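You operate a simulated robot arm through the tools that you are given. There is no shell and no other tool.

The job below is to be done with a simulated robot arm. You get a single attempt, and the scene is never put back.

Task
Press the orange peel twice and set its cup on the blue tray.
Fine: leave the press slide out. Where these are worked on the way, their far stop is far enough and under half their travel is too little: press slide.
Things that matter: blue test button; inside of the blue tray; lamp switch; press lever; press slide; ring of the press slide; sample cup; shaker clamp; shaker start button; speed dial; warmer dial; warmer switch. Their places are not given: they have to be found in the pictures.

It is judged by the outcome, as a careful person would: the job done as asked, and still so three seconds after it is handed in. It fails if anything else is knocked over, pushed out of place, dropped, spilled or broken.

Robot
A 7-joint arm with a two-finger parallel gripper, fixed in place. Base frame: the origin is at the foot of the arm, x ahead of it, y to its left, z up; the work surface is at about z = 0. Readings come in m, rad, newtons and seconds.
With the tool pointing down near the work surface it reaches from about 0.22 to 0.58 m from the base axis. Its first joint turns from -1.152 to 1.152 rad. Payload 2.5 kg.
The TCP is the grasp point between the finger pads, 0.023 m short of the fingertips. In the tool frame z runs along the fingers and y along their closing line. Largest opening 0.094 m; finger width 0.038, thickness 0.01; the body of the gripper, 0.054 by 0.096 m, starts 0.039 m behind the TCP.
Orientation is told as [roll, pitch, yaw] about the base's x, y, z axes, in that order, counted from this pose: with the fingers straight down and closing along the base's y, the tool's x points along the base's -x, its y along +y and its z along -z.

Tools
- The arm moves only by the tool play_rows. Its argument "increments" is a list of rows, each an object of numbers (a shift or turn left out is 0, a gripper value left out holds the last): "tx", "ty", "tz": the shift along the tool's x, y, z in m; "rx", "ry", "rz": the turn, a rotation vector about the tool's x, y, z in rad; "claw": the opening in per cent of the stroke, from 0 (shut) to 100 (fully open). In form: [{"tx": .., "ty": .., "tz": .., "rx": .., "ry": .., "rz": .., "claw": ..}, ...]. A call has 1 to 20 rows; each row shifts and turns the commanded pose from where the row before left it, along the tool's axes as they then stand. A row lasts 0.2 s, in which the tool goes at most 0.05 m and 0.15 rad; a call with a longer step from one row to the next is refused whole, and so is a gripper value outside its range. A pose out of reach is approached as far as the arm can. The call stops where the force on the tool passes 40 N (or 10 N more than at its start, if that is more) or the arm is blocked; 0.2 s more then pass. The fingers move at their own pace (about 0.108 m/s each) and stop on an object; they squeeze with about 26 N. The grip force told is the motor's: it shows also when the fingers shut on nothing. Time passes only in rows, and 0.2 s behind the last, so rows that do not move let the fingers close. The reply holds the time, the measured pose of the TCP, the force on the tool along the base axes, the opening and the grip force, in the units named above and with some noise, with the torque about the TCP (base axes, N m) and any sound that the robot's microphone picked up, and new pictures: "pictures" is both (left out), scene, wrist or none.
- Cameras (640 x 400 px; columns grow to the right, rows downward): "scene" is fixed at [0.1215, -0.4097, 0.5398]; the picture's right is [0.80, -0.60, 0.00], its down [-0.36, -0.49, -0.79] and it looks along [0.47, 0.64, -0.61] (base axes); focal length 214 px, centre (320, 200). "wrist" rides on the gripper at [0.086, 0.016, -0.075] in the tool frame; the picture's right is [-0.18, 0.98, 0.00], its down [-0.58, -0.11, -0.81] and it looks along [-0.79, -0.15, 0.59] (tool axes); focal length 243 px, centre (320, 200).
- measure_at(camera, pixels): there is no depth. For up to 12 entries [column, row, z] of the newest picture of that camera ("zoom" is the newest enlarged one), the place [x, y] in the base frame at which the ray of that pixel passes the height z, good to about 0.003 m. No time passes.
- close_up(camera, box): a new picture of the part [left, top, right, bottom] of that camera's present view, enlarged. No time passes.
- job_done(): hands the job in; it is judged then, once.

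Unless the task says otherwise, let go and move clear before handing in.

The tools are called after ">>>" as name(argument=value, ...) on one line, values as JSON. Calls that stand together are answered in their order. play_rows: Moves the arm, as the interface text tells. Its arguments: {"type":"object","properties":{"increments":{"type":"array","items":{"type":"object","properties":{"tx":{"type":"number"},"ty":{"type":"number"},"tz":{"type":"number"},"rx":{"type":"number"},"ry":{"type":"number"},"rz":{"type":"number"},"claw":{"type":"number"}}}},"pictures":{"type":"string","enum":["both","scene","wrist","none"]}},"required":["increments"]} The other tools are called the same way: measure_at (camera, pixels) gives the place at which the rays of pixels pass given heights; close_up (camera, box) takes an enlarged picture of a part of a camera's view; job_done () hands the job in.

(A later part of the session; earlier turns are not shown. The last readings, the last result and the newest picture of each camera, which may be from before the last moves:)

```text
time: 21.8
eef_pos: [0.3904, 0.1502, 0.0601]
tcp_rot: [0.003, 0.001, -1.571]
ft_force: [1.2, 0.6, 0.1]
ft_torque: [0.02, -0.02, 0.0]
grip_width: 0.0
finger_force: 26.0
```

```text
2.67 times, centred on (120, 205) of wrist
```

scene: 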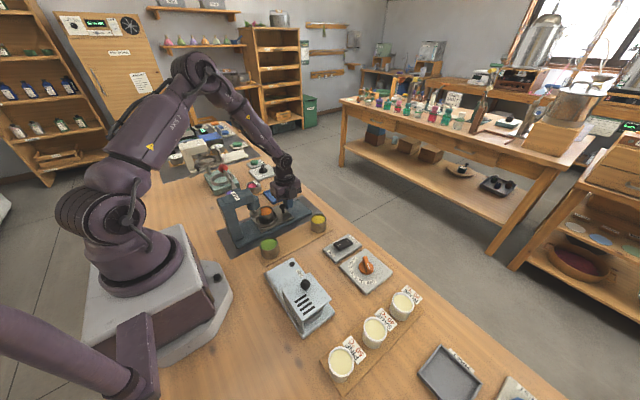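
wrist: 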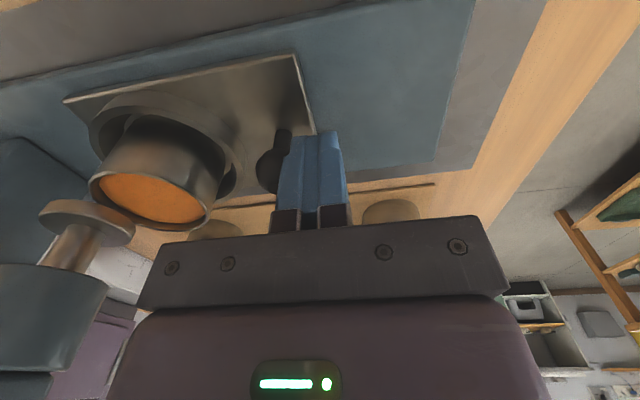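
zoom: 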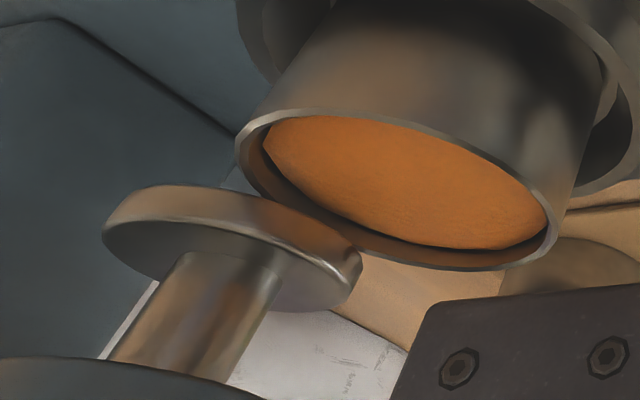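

The foot passes above the rim without touching it. I'll push on in small steps to the slide's inner stop.

>>> play_rows(increments=[{"ty": -0.005}, {"ty": -0.005}, {"ty": -0.005}, {"ty": -0.004}, {"ty": -0.003}, {"ty": -0.003}, {}])

>>> close_up(camera="scene", box=[230, 190, 310, 240])

>>> close_up(camera="wrist", box=[0, 130, 240, 280])

```text
time: 23.4
eef_pos: [0.365, 0.15, 0.061]
tcp_rot: [0.005, 0.001, -1.571]
ft_force: [0.2, 0.6, -0.3]
ft_torque: [-0.03, -0.01, -0.01]
grip_width: 0.0
finger_force: 25.5
```

scene: 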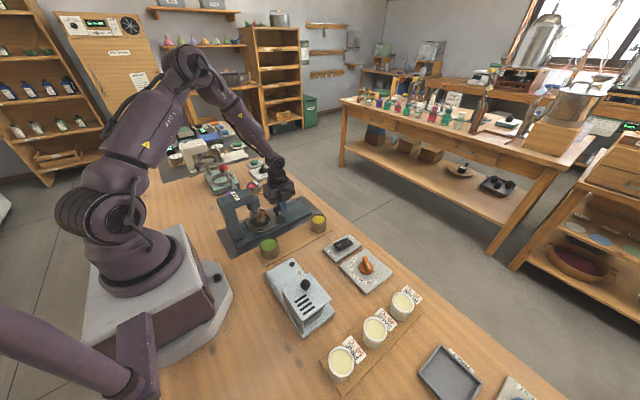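
wrist: 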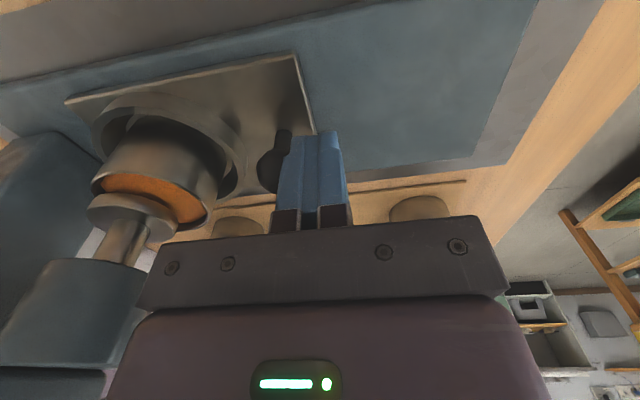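

```text
8.00 times, centred on (270, 215) of scene
```

zoom: 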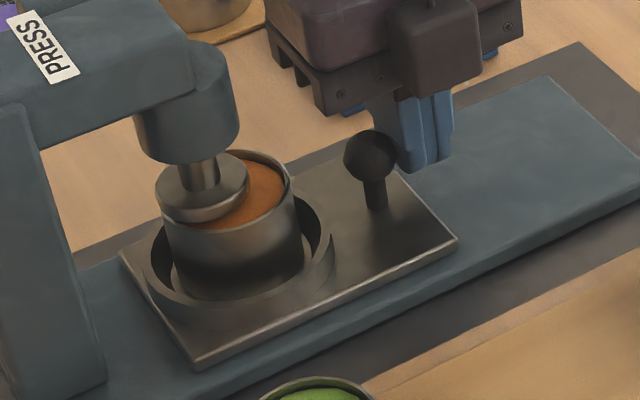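

```text
2.67 times, centred on (120, 205) of wrist
```

zoom: 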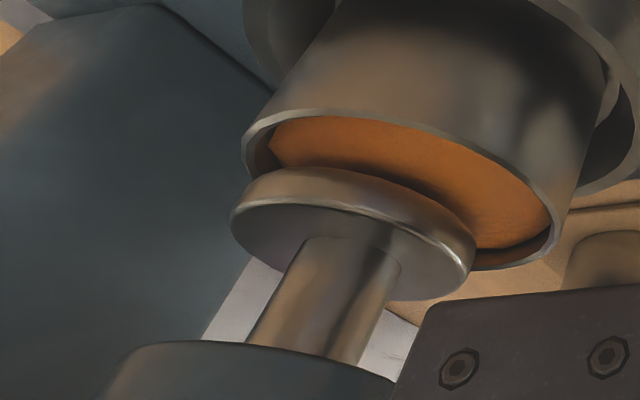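

The cup is nearly under the foot, with roughly 8–12 mm left. I'll keep stepping 2 mm at a time until the stop is felt.

>>> play_rows(increments=[{"ty": -0.002}, {"ty": -0.002}, {"ty": -0.002}, {"ty": -0.002}, {}])

>>> close_up(camera="scene", box=[230, 190, 310, 240])

>>> close_up(camera="wrist", box=[0, 130, 240, 280])

```text
time: 24.6
eef_pos: [0.3573, 0.1508, 0.0598]
tcp_rot: [0.004, 0.004, -1.571]
ft_force: [2.3, 0.6, -0.6]
ft_torque: [-0.03, 0.02, 0.01]
grip_width: 0.0
finger_force: 25.8
```

scene: 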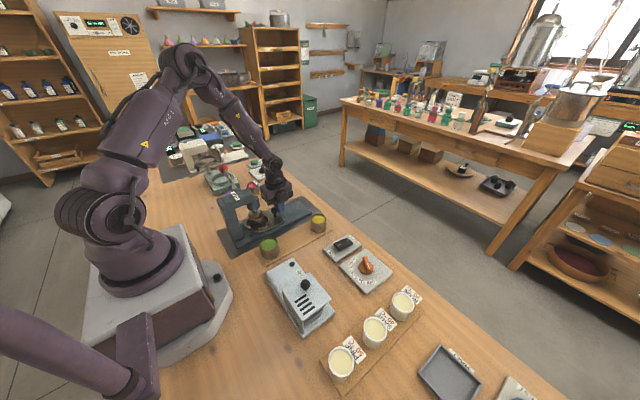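
wrist: 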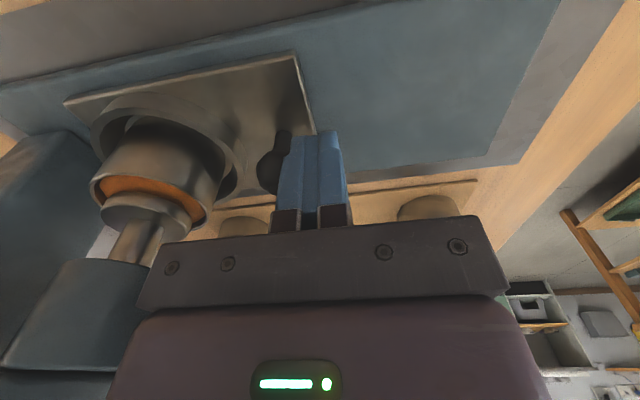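

```text
8.00 times, centred on (270, 215) of scene
```

zoom: 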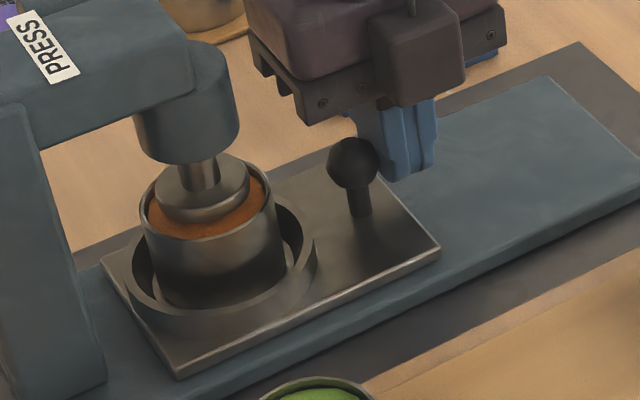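

```text
2.67 times, centred on (120, 205) of wrist
```

zoom: 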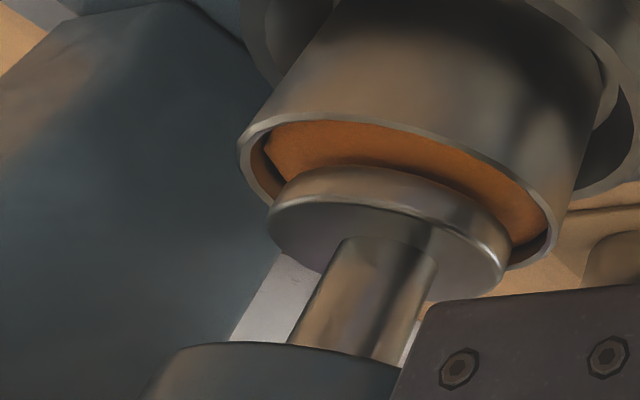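

The foot now sits almost central over the cup. I'll push the last few millimetres to find the stop.

>>> play_rows(increments=[{"ty": -0.0015}, {"ty": -0.0015}, {}], pictures="none")

>>> close_up(camera="wrist", box=[0, 130, 240, 280])

```text
time: 25.4
eef_pos: [0.3573, 0.1499, 0.0599]
tcp_rot: [0.011, 0.002, -1.572]
ft_force: [23.0, 4.1, -8.8]
ft_torque: [0.06, -0.33, -0.06]
grip_width: 0.0
finger_force: 26.3
```

```text
2.67 times, centred on (120, 205) of wrist
```

zoom: 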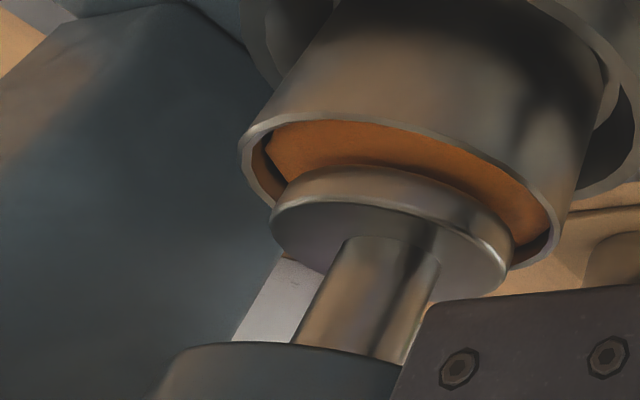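

The slide is at its inner stop (23 N at x 0.357). I'll back off, rise, and move above the red lever ball while measuring the pivot.

>>> play_rows(increments=[{"ty": 0.01}, {"ty": 0.03}, {"tz": -0.04}, {"tz": -0.045}, {"tz": -0.045}, {"tz": -0.045}, {"tz": -0.03, "claw": 70}, {"tx": 0.04, "ty": -0.02}, {"tx": 0.04, "ty": -0.025}, {"tx": 0.04, "ty": -0.025}, {"tx": 0.03, "ty": -0.025}, {"ty": -0.03}, {"ty": -0.03}, {}])

>>> measure_at(camera="scene", pixels=[[234.9, 188.9, 0.12], [234.9, 188.9, 0.14], [234.9, 188.9, 0.16]])

>>> close_up(camera="scene", box=[190, 130, 318, 210])

```text
time: 28.4
eef_pos: [0.2396, 0.2985, 0.2636]
tcp_rot: [0.003, 0.002, -1.572]
ft_force: [-0.9, 0.0, -0.4]
ft_torque: [-0.01, 0.02, 0.0]
grip_width: 0.066
finger_force: 0.1
```

scene: 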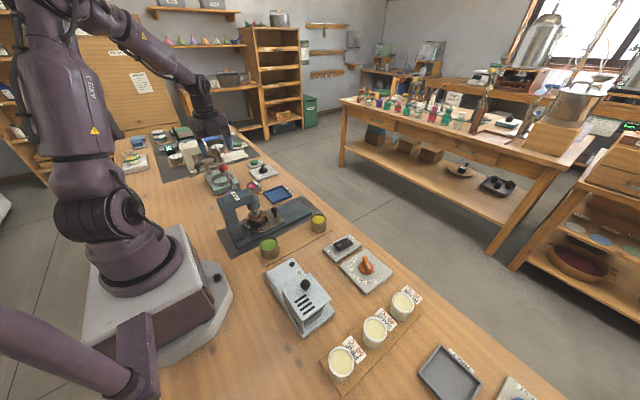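
wrist: 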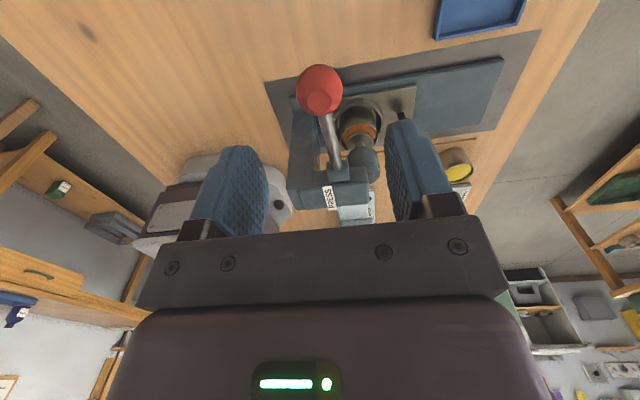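

```text
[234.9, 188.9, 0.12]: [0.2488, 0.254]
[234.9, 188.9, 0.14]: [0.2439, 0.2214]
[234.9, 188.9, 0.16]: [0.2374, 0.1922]
```

```text
5.00 times, centred on (254, 170) of scene
```

zoom: 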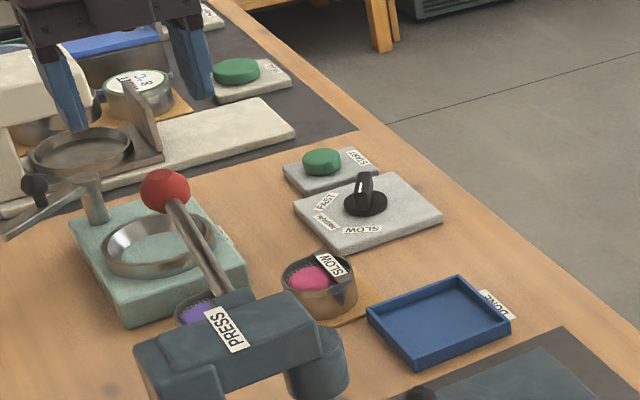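

The rod's base triangulates to about (0.237, 0.194, 0.159). I'll recheck the ball position from this new view.

>>> measure_at(camera="wrist", pixels=[[319.5, 90, 0.17], [319.5, 90, 0.18], [319.5, 90, 0.19], [319.5, 90, 0.2], [296, 90, 0.185], [344, 90, 0.185], [332, 170, 0.15], [332, 170, 0.16]])

>>> measure_at(camera="zoom", pixels=[[165, 191, 0.17], [165, 191, 0.18], [165, 191, 0.19], [165, 191, 0.2]])

>>> close_up(camera="wrist", box=[240, 50, 432, 170])

```text
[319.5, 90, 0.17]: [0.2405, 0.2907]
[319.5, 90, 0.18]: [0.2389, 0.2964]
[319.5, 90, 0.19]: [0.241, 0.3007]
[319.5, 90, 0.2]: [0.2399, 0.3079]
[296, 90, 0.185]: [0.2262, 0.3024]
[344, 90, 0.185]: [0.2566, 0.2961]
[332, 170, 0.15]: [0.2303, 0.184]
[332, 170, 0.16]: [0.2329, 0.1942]
```

```text
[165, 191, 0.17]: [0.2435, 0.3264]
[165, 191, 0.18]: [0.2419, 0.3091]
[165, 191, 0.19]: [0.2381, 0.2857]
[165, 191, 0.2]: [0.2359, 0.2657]
```

```text
3.33 times, centred on (336, 110) of wrist
```

zoom: 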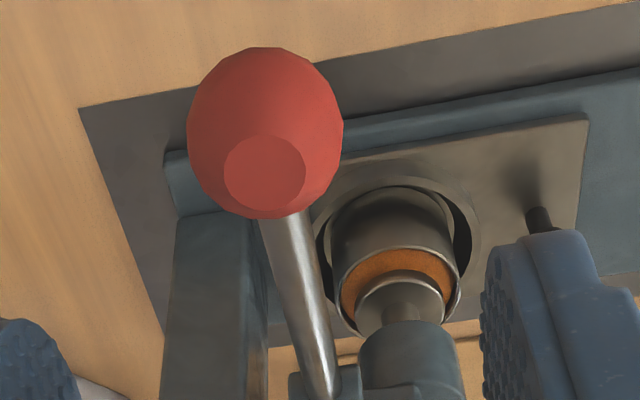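

The ball is centred at about (0.240, 0.2985, 0.185), directly below the gripper. I'll descend around it and grip it.

>>> play_rows(increments=[{"tz": 0.025}, {"tz": 0.025}, {"tz": 0.018}, {"tz": 0.0106}, {}, {"claw": 0}, {}, {}, {}])

>>> close_up(camera="wrist", box=[240, 90, 432, 210])

```text
time: 30.4
eef_pos: [0.2404, 0.2991, 0.1881]
tcp_rot: [0.005, 0.001, -1.574]
ft_force: [10.5, 2.1, -11.7]
ft_torque: [0.51, -0.03, 0.01]
grip_width: 0.0315
finger_force: 45.6
```

scene: 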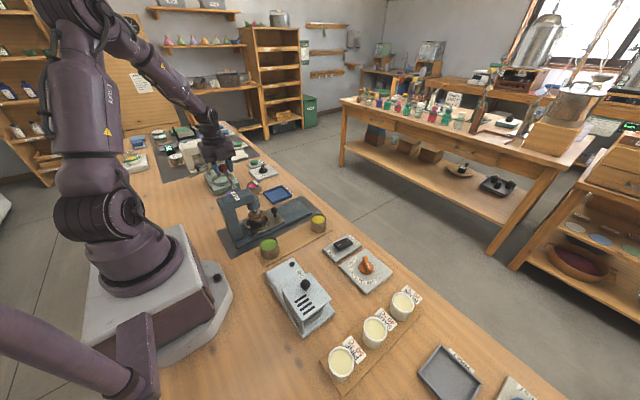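
wrist: 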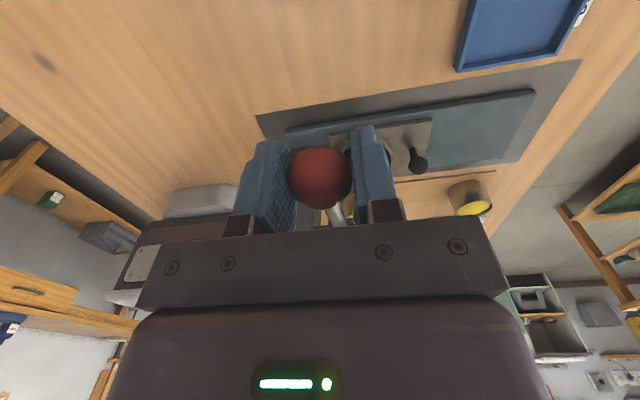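

```text
3.33 times, centred on (336, 150) of wrist
```

zoom: 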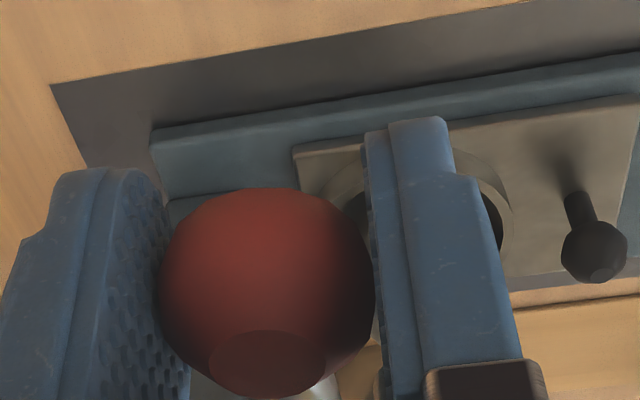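

The ball is gripped (width 0.0315). There's a small side and vertical load, so I'll ease it by shifting 1 mm, then start down gently.

>>> play_rows(increments=[{"ty": 0.001, "tz": 0.002}, {"tz": 0.002}, {}], pictures="none")

```text
time: 31.2
eef_pos: [0.2399, 0.3002, 0.1834]
tcp_rot: [0.001, 0.001, -1.572]
ft_force: [-1.5, -3.5, 11.3]
ft_torque: [-1.29, 0.01, -0.01]
grip_width: 0.0313
finger_force: 44.6
```

The loads are modest and the lever follows. I'll pull the ball down along its arc in 5 mm steps.

>>> play_rows(increments=[{"tz": 0.005, "tx": 0.001}, {"tz": 0.005, "tx": 0.001}, {"tz": 0.005, "tx": 0.0007}, {}], pictures="none")

>>> close_up(camera="scene", box=[190, 150, 318, 230])

```text
time: 32.2
eef_pos: [0.2397, 0.3029, 0.167]
tcp_rot: [0.002, 0.002, -1.569]
ft_force: [-9.5, 2.5, 12.8]
ft_torque: [-1.14, 0.0, 0.07]
grip_width: 0.0311
finger_force: 45.1
```

```text
5.00 times, centred on (254, 190) of scene
```

zoom: 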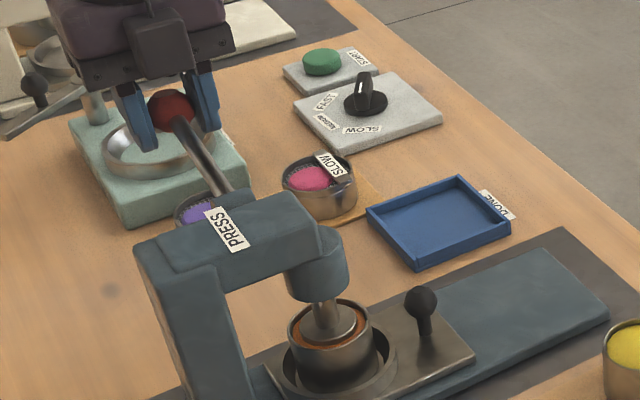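

The plunger is descending into the cup as the ball drops. I'll continue down while watching the force.

>>> play_rows(increments=[{"tz": 0.005, "tx": 0.0003}, {"tz": 0.005}, {"tz": 0.005}, {}], pictures="none")

>>> close_up(camera="scene", box=[190, 150, 318, 230])

```text
time: 33.2
eef_pos: [0.2385, 0.3032, 0.1516]
tcp_rot: [0.002, 0.004, -1.572]
ft_force: [-13.5, 10.3, 11.3]
ft_torque: [-1.02, 0.04, -0.05]
grip_width: 0.0312
finger_force: 44.7
```

```text
5.00 times, centred on (254, 190) of scene
```

zoom: 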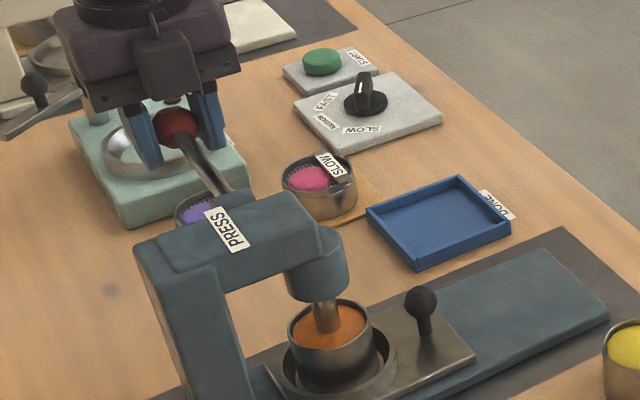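

The plunger foot is now inside the cup. Forces are moderate, and I'll continue to the bottom with small corrections.

>>> play_rows(increments=[{"tz": 0.004, "tx": 0.001, "ty": -0.001}, {"tz": 0.004, "tx": 0.0003}, {"tz": 0.004}, {}], pictures="none")

>>> close_up(camera="scene", box=[190, 150, 318, 230])

```text
time: 34.2
eef_pos: [0.2399, 0.3026, 0.1399]
tcp_rot: [0.001, -0.001, -1.573]
ft_force: [-11.9, -8.1, 25.5]
ft_torque: [-0.77, 0.05, -0.02]
grip_width: 0.0314
finger_force: 45.3
```

```text
5.00 times, centred on (254, 190) of scene
```

zoom: 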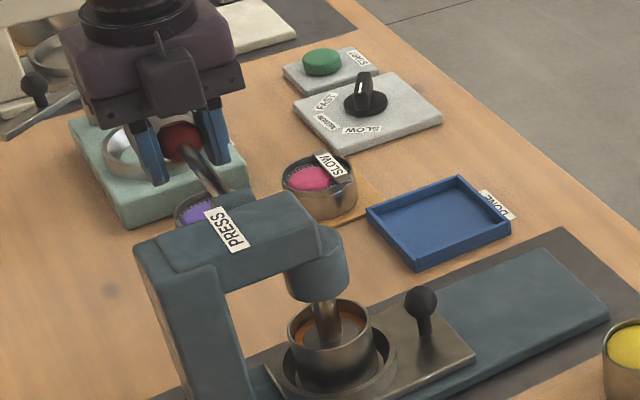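

The foot is down on the peel and the upward force has grown to 25 N. I'll go a little further to find the lower stop.

>>> play_rows(increments=[{"tz": 0.003, "tx": -0.001, "ty": -0.001}, {"tz": 0.003}, {}], pictures="none")

>>> close_up(camera="scene", box=[230, 190, 310, 240])

```text
time: 35.0
eef_pos: [0.2403, 0.3025, 0.136]
tcp_rot: [0.009, 0.006, -1.573]
ft_force: [-3.0, -4.7, 37.9]
ft_torque: [-0.05, 0.01, -0.02]
grip_width: 0.0314
finger_force: 44.5
```

```text
8.00 times, centred on (270, 215) of scene
```

zoom: 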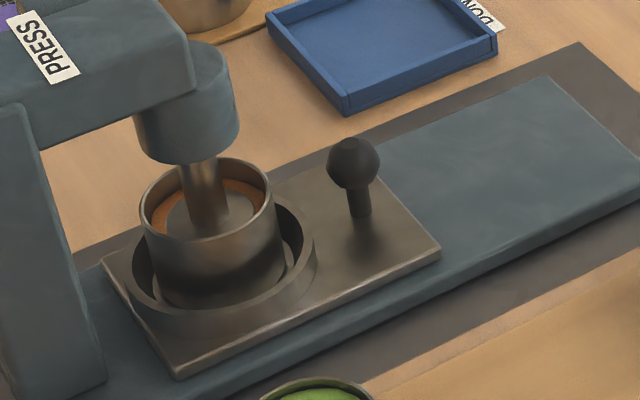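

The force is 38 N at z 0.136, so this may be the bottom stop. I'll push 2 mm more to confirm.

>>> play_rows(increments=[{"tz": 0.001}, {"tz": 0.001}, {}], pictures="none")

>>> close_up(camera="scene", box=[230, 190, 310, 240])

>>> close_up(camera="wrist", box=[220, 90, 412, 210])

```text
time: 35.8
eef_pos: [0.2403, 0.3033, 0.134]
tcp_rot: [0.008, 0.008, -1.572]
ft_force: [4.7, -1.2, 36.6]
ft_torque: [0.18, -0.02, 0.05]
grip_width: 0.031
finger_force: 45.2
```

```text
8.00 times, centred on (270, 215) of scene
```

zoom: 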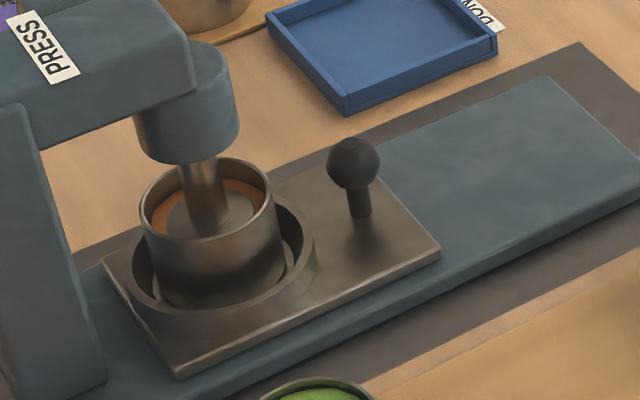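

```text
3.33 times, centred on (316, 150) of wrist
```

zoom: 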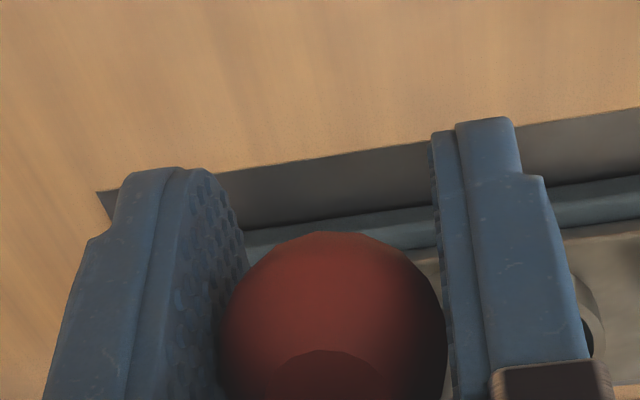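

The tool slipped about 2 mm on the ball while the foot stayed put, so the lever is at its bottom stop. I'll bring the lever back up along its arc.

>>> play_rows(increments=[{"tz": -0.005, "ty": -0.0}, {"tz": -0.007}, {"tz": -0.007}, {"tz": -0.007}, {"tz": -0.007, "tx": -0.0005}, {"tz": -0.006, "tx": -0.001}, {"tz": -0.005, "tx": -0.001}, {"tz": -0.004, "tx": -0.0008}, {}], pictures="none")

>>> close_up(camera="scene", box=[190, 150, 318, 230])

```text
time: 37.8
eef_pos: [0.2388, 0.2984, 0.179]
tcp_rot: [0.003, -0.002, -1.574]
ft_force: [28.2, -6.1, -30.0]
ft_torque: [0.77, 0.21, 0.03]
grip_width: 0.0312
finger_force: 44.9
```

```text
5.00 times, centred on (254, 190) of scene
```

zoom: 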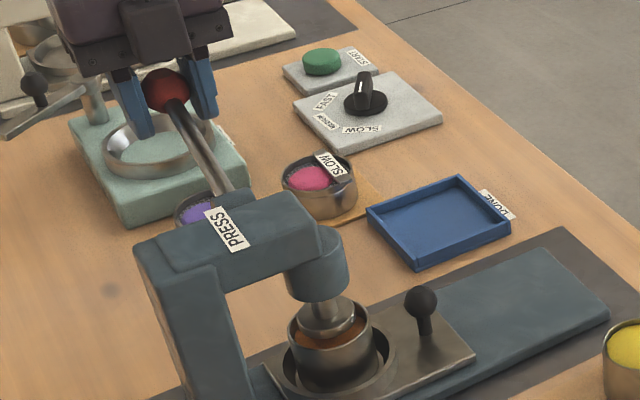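

The ball is back at its rest position (scene (223,168)), and the load rose against the upper stop. I'll open the fingers to release the strain and check that the lever stays up.

>>> play_rows(increments=[{"tz": 0.002}, {"claw": 60}, {}, {}])

>>> close_up(camera="scene", box=[190, 150, 318, 230])

>>> close_up(camera="scene", box=[230, 190, 310, 240])

>>> close_up(camera="wrist", box=[220, 90, 412, 210])

```text
time: 38.8
eef_pos: [0.2373, 0.3005, 0.1788]
tcp_rot: [0.001, 0.002, -1.571]
ft_force: [-0.5, 0.3, -0.2]
ft_torque: [0.0, 0.02, -0.02]
grip_width: 0.0564
finger_force: 0.1
```

scene: 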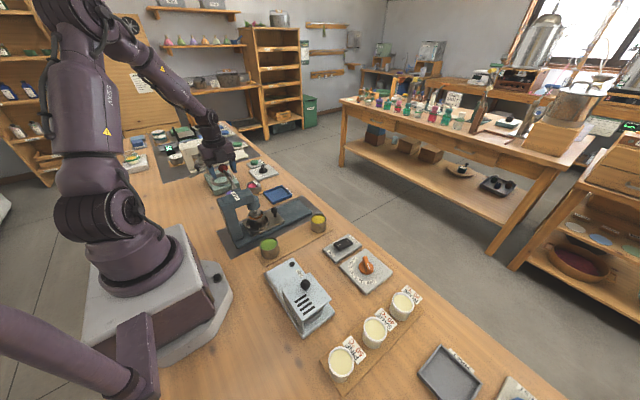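
wrist: 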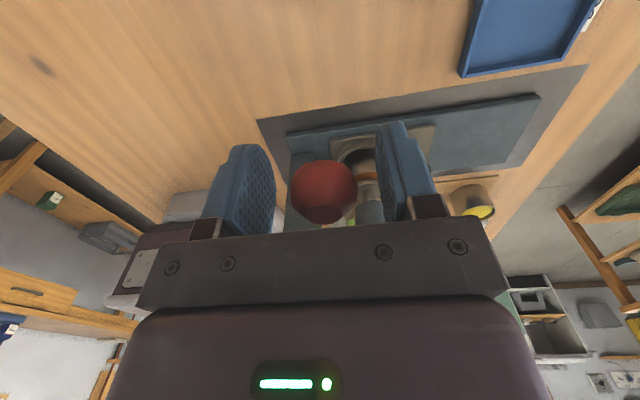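

```text
5.00 times, centred on (254, 190) of scene
```

zoom: 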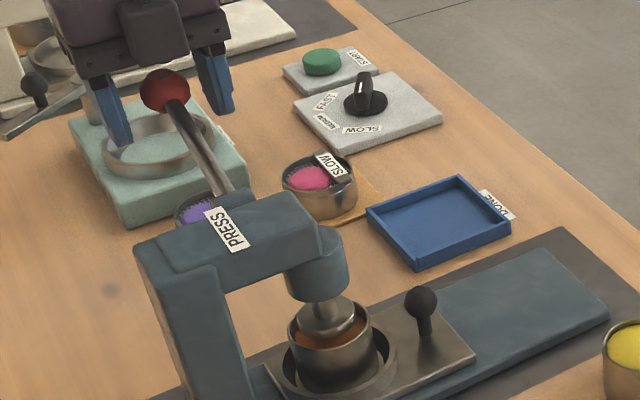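

```text
8.00 times, centred on (270, 215) of scene
```

zoom: 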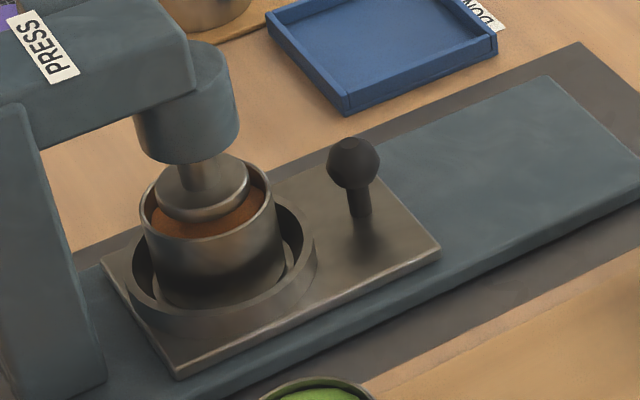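

```text
3.33 times, centred on (316, 150) of wrist
```

zoom: 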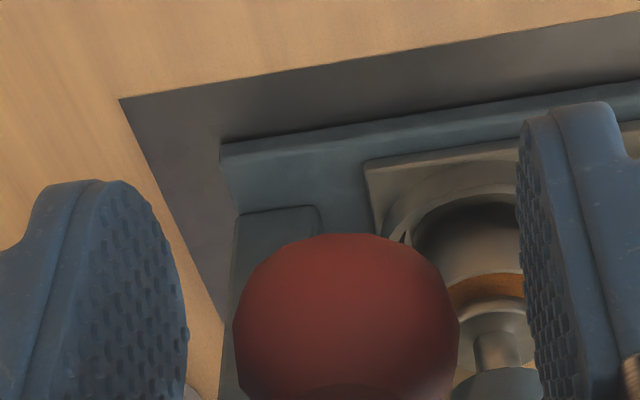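

The lever stays up, and the peel is visibly lower and darker after the first press. I'll recentre, regrip the ball and press a second time.

>>> play_rows(increments=[{"ty": 0.0025, "tz": -0.006, "tx": -0.001}, {}, {"claw": 0}, {}, {}, {}], pictures="none")

```text
time: 40.2
eef_pos: [0.2408, 0.3001, 0.1838]
tcp_rot: [-0.002, 0.0, -1.569]
ft_force: [-19.6, -1.3, 4.1]
ft_torque: [-0.42, 0.04, 0.03]
grip_width: 0.031
finger_force: 44.8
```

>>> play_rows(increments=[{"ty": -0.0012, "tz": 0.003}, {"tz": 0.005, "tx": 0.001}, {"tz": 0.005, "tx": 0.001}, {"tz": 0.005, "tx": 0.0007}, {"tz": 0.005, "tx": 0.0003}, {"tz": 0.005, "tx": 0.0005}, {"tz": 0.005, "tx": 0.0005}, {"tz": 0.004}, {"tz": 0.004}, {}], pictures="none")

>>> close_up(camera="scene", box=[230, 190, 310, 240])

```text
time: 42.4
eef_pos: [0.2401, 0.3021, 0.1426]
tcp_rot: [0.002, -0.001, -1.574]
ft_force: [-13.3, -3.1, 11.2]
ft_torque: [-1.02, -0.04, 0.06]
grip_width: 0.0314
finger_force: 44.5
```

```text
8.00 times, centred on (270, 215) of scene
```

zoom: 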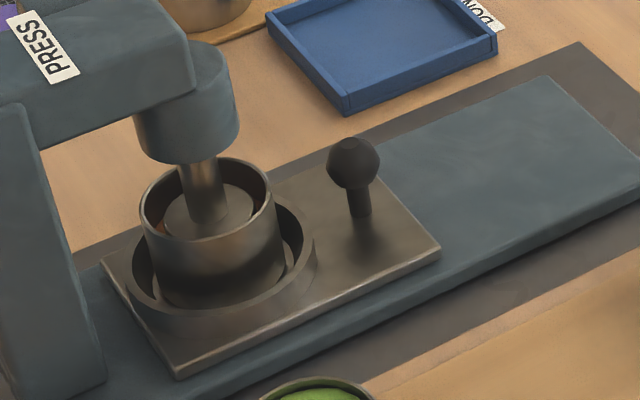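

The peel is now clearly lower around the foot. I'll continue to the bottom stop.

>>> play_rows(increments=[{"tz": 0.003, "ty": -0.0005}, {"tz": 0.003}, {"tz": 0.002}, {"tz": 0.001}, {}], pictures="none")

>>> close_up(camera="scene", box=[230, 190, 310, 240])

```text
time: 43.3
eef_pos: [0.2398, 0.3021, 0.1373]
tcp_rot: [0.004, 0.003, -1.575]
ft_force: [-2.6, -4.5, 7.8]
ft_torque: [0.77, -0.02, -0.01]
grip_width: 0.0314
finger_force: 45.4
stopped in row 4: the force on the tool passed its limit at 40 N (the readings are from after the stop); the commanded pose is now the measured one
```

```text
8.00 times, centred on (270, 215) of scene
```

zoom: 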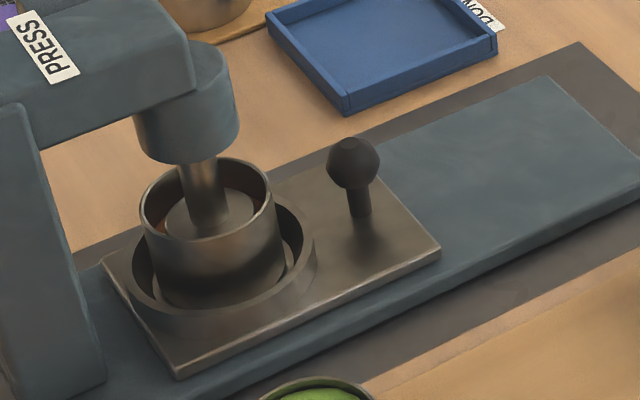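

The bottom stop was reached again (40 N at z 0.137). I'll raise the lever back up and release it.

>>> play_rows(increments=[{"tz": -0.006}, {"tz": -0.007}, {"tz": -0.007}, {"tz": -0.007}, {"tz": -0.006, "tx": -0.0005}, {"tz": -0.005, "tx": -0.001}, {"tz": -0.004, "tx": -0.001}, {"tz": -0.003, "tx": -0.0005}, {"tz": -0.001}, {}], pictures="none")

>>> close_up(camera="scene", box=[190, 150, 318, 230])

```text
time: 45.5
eef_pos: [0.2393, 0.2996, 0.1828]
tcp_rot: [0.004, 0.002, -1.573]
ft_force: [15.4, 4.9, -33.7]
ft_torque: [0.67, 0.04, 0.03]
grip_width: 0.0313
finger_force: 45.0
```

```text
5.00 times, centred on (254, 190) of scene
```

zoom: 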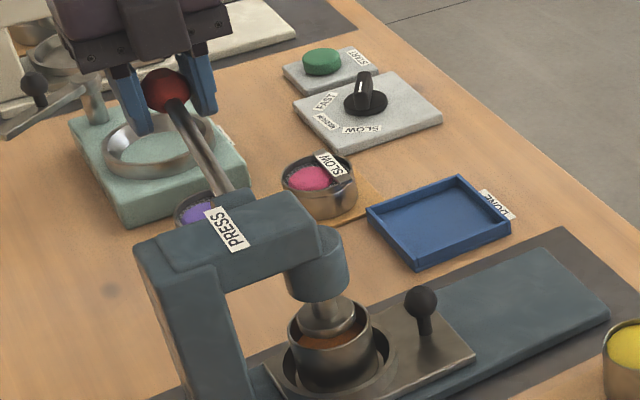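

The lever is back at the top after two full presses. I'll open, rise, and move above the slide knob with the gripper fully open.

>>> play_rows(increments=[{"tz": 0.0015}, {"claw": 60}, {}, {"tz": -0.015}, {"tz": -0.03}, {"tz": -0.035}, {"ty": 0.03, "claw": 100}, {"ty": 0.03}, {"ty": 0.03, "tx": -0.01}, {"ty": 0.025, "tx": -0.035}, {"ty": 0.01, "tx": -0.035}, {"tx": -0.035}, {"tx": -0.0356}, {}])

>>> close_up(camera="scene", box=[230, 170, 310, 220])

```text
time: 48.5
eef_pos: [0.3661, 0.147, 0.2627]
tcp_rot: [0.003, 0.004, -1.574]
ft_force: [0.7, -0.2, -0.2]
ft_torque: [0.0, 0.03, 0.0]
grip_width: 0.0941
finger_force: 0.1
```

scene: 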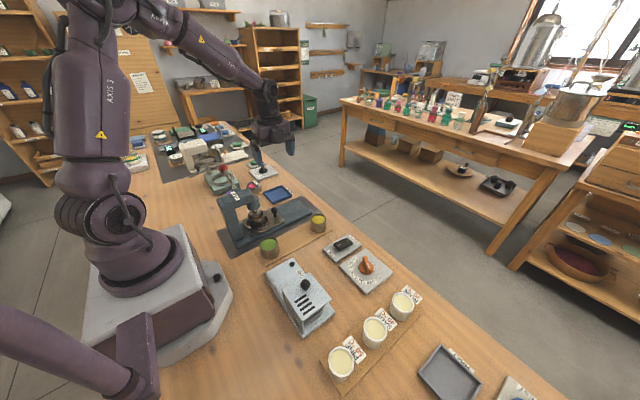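
wrist: 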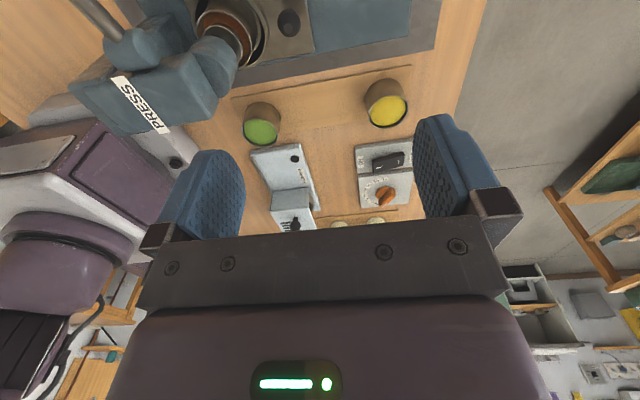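

```text
8.00 times, centred on (270, 195) of scene
```

zoom: 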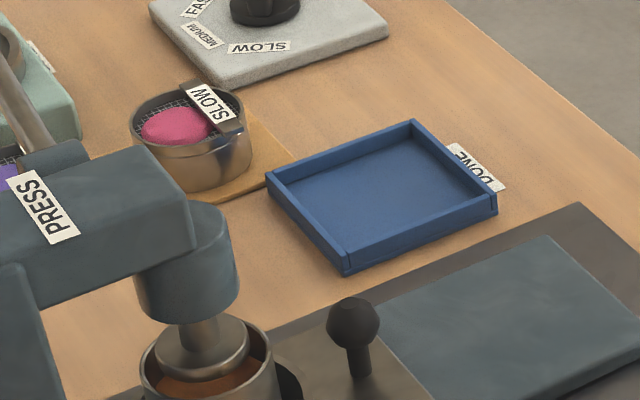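

I'll verify the knob's current position in both views, and the front of the press head, before descending with a finger behind the knob.

>>> measure_at(camera="zoom", pixels=[[353, 322, 0.048], [331, 322, 0.048], [376, 322, 0.048], [222, 245, 0.12], [238, 290, 0.1], [205, 368, 0.061], [273, 368, 0.061]])

>>> measure_at(camera="wrist", pixels=[[290, 22, 0.048], [278, 22, 0.048], [301, 22, 0.048], [238, 65, 0.1], [238, 65, 0.13], [262, 30, 0.061]])

>>> close_up(camera="wrist", box=[150, 0, 342, 120])

```text
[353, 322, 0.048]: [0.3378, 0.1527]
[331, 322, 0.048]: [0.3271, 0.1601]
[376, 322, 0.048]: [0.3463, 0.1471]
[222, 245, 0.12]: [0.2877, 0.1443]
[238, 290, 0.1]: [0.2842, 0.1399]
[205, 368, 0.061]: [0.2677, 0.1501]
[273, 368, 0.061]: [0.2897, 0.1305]
```

```text
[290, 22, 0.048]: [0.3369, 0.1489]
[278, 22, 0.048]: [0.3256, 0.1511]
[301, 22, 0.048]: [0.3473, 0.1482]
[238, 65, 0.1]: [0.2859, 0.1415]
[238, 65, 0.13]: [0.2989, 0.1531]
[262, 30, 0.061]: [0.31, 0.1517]
```

```text
3.33 times, centred on (246, 60) of wrist
```

zoom: 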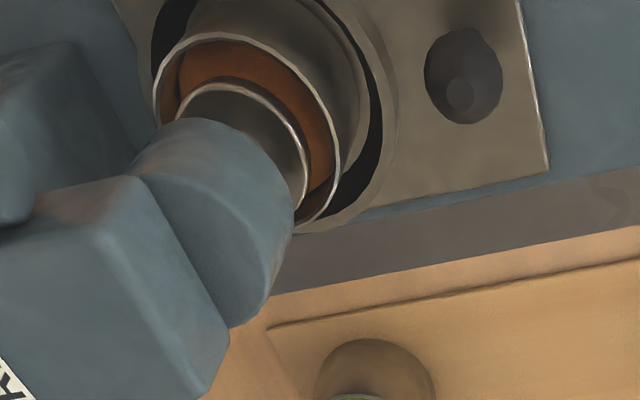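

The knob is at (0.337, 0.150) and the cup edge at about 0.297, so a finger at 0.309–0.319 fits between them. I'll descend with that clearance.

>>> play_rows(increments=[{"tx": 0.003, "tz": 0.03}, {"tz": 0.035}, {"tz": 0.035}, {"tz": 0.03}, {"tz": 0.02}, {}])

>>> close_up(camera="wrist", box=[60, 40, 316, 200])

>>> close_up(camera="scene", box=[230, 170, 326, 230])

```text
time: 49.9
eef_pos: [0.3651, 0.1512, 0.1115]
tcp_rot: [0.003, 0.006, -1.572]
ft_force: [-0.1, -0.8, -0.2]
ft_torque: [0.0, -0.02, -0.02]
grip_width: 0.0943
finger_force: 0.1
```

scene: 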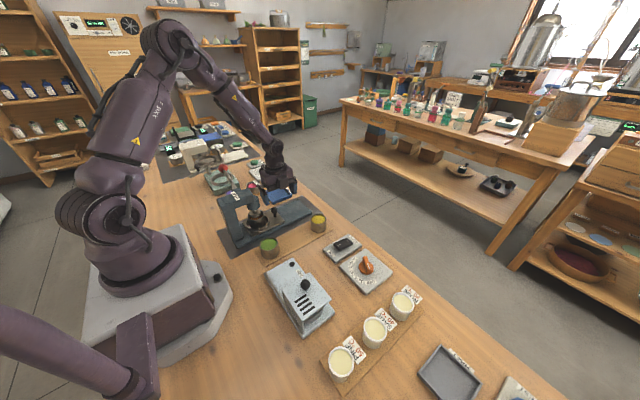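
wrist: 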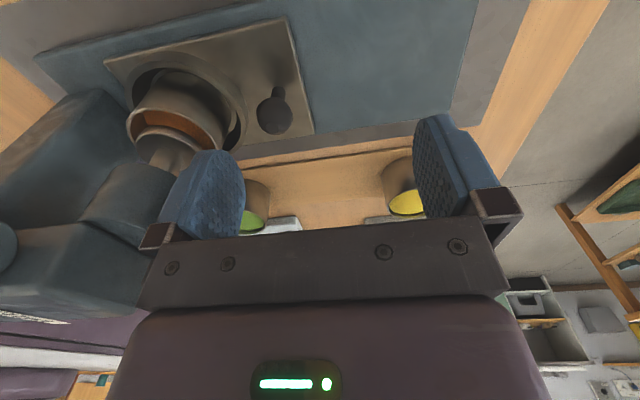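

```text
2.50 times, centred on (188, 120) of wrist
```

zoom: 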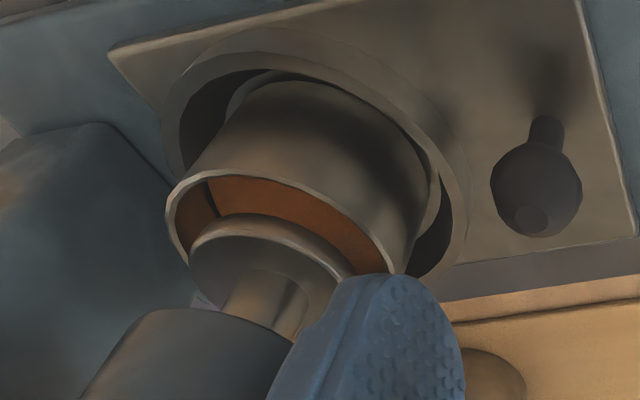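

```text
6.67 times, centred on (278, 200) of scene
```

zoom: 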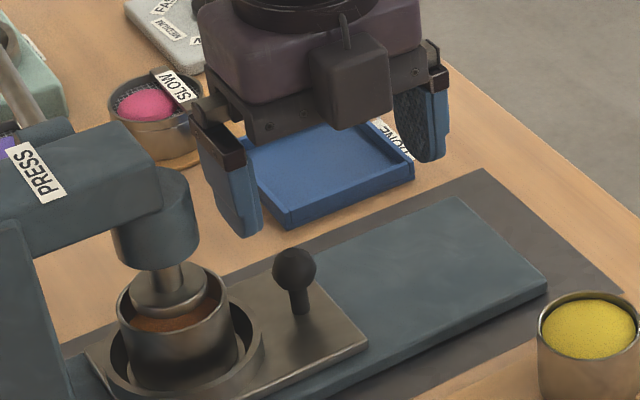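

The inner finger is lined up between the cup and the knob. I'll go down the remaining 4.7 cm, slowly.

>>> play_rows(increments=[{"ty": 0.001, "tz": 0.012}, {"tz": 0.012}, {"tz": 0.012}, {"tz": 0.0115}, {}])

>>> close_up(camera="wrist", box=[60, 80, 316, 240])

>>> close_up(camera="scene", box=[230, 170, 326, 230])

```text
time: 51.1
eef_pos: [0.3655, 0.1516, 0.0642]
tcp_rot: [0.002, 0.003, -1.574]
ft_force: [0.8, -0.2, -0.2]
ft_torque: [-0.02, 0.02, -0.02]
grip_width: 0.0942
finger_force: 0.0
```

scene: 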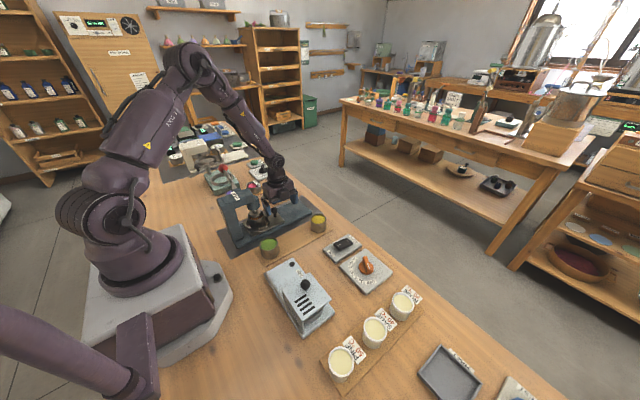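
wrist: 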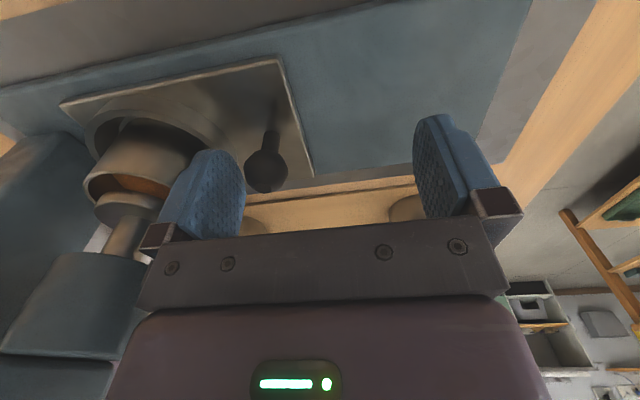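

```text
2.50 times, centred on (188, 160) of wrist
```

zoom: 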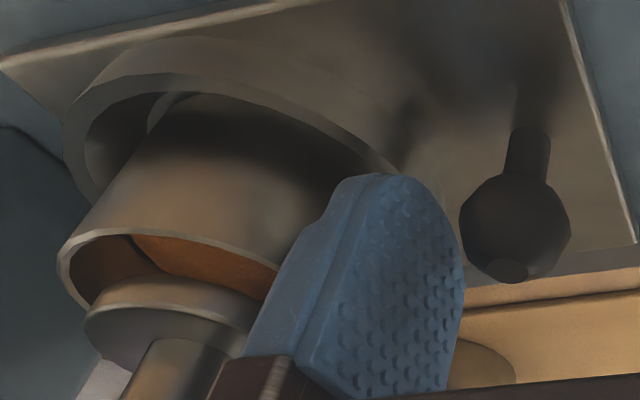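

```text
6.67 times, centred on (278, 200) of scene
```

zoom: 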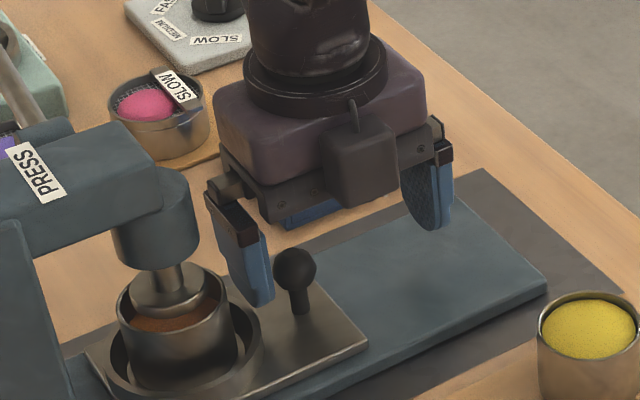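

The finger is behind the knob and clear of the cup. I'll pull the slide outward in steady small steps.

>>> play_rows(increments=[{"ty": 0.005}, {"ty": 0.006}, {"ty": 0.008}, {"ty": 0.009}, {"ty": 0.009}, {"ty": 0.009}, {}])

>>> close_up(camera="scene", box=[230, 170, 326, 230])

```text
time: 52.7
eef_pos: [0.4114, 0.1509, 0.0642]
tcp_rot: [0.004, 0.003, -1.574]
ft_force: [0.5, 0.4, 0.9]
ft_torque: [0.01, -0.02, 0.02]
grip_width: 0.0941
finger_force: 0.0
```

scene: 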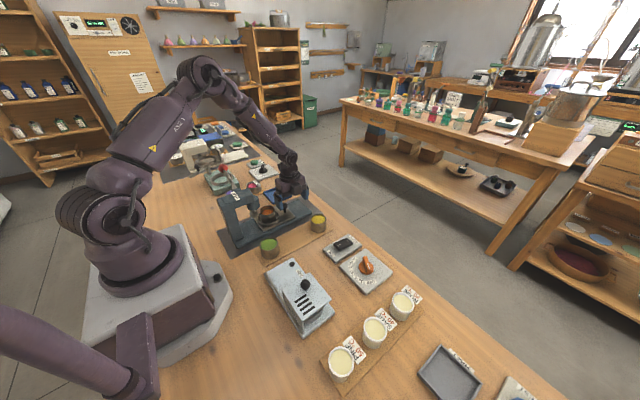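
wrist: 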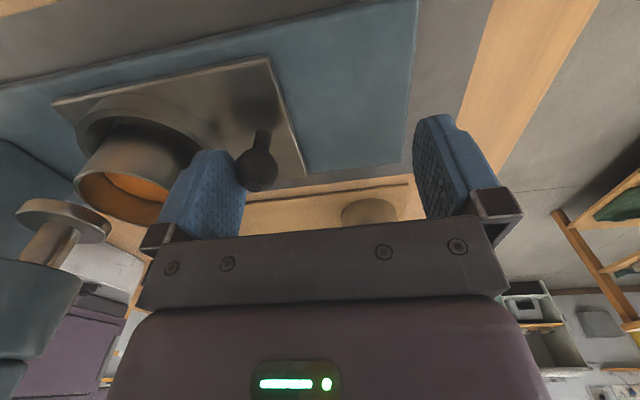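

```text
6.67 times, centred on (278, 200) of scene
```

zoom: 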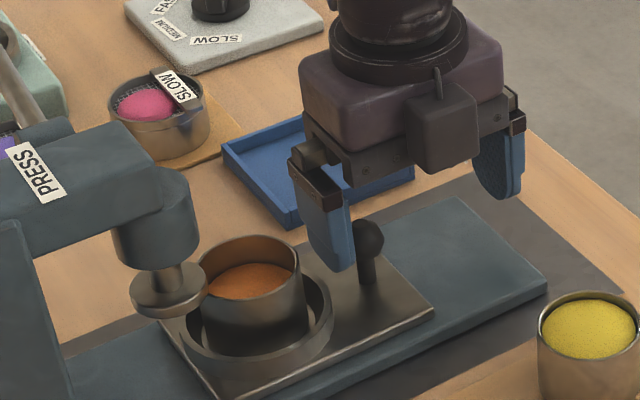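

The slide comes out smoothly with the cup upright. I'll continue toward its outer stop.

>>> play_rows(increments=[{"ty": 0.01}, {"ty": 0.012}, {"ty": 0.012}, {"ty": 0.012}, {"ty": 0.012}, {"ty": 0.012}, {"ty": 0.01}, {"ty": 0.007}, {"ty": 0.004}, {"ty": 0.002}, {"ty": 0.002}, {"ty": 0.002}, {}])

>>> close_up(camera="scene", box=[240, 160, 336, 220])

```text
time: 55.5
eef_pos: [0.5072, 0.1507, 0.0638]
tcp_rot: [-0.008, 0.002, -1.572]
ft_force: [-25.8, -3.5, 7.9]
ft_torque: [-0.17, 0.78, 0.13]
grip_width: 0.0942
finger_force: 0.4
```

scene: 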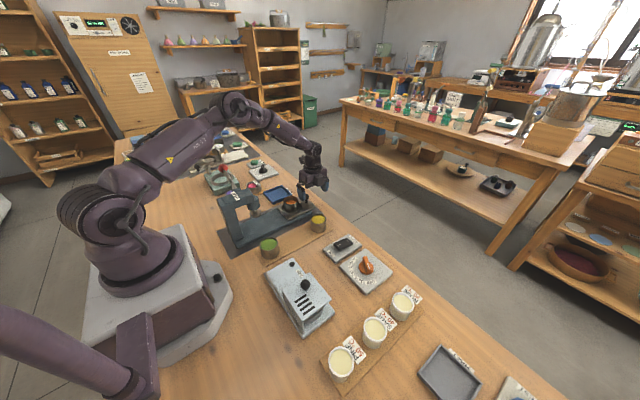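
wrist: 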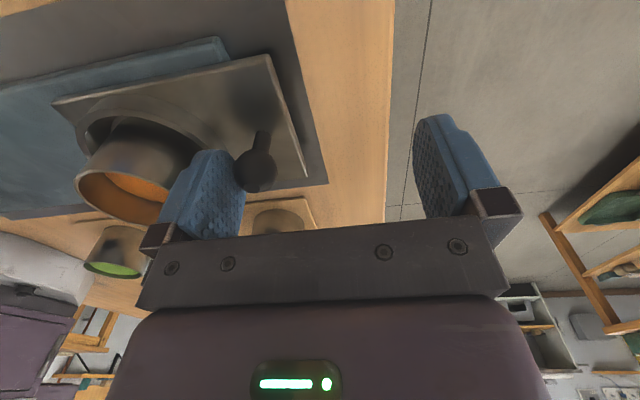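

```text
6.67 times, centred on (288, 190) of scene
```

zoom: 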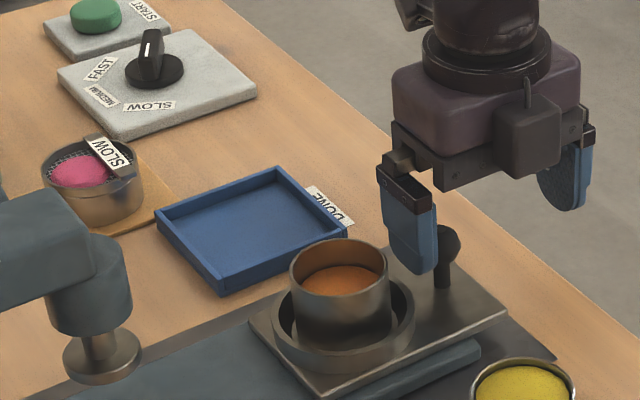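

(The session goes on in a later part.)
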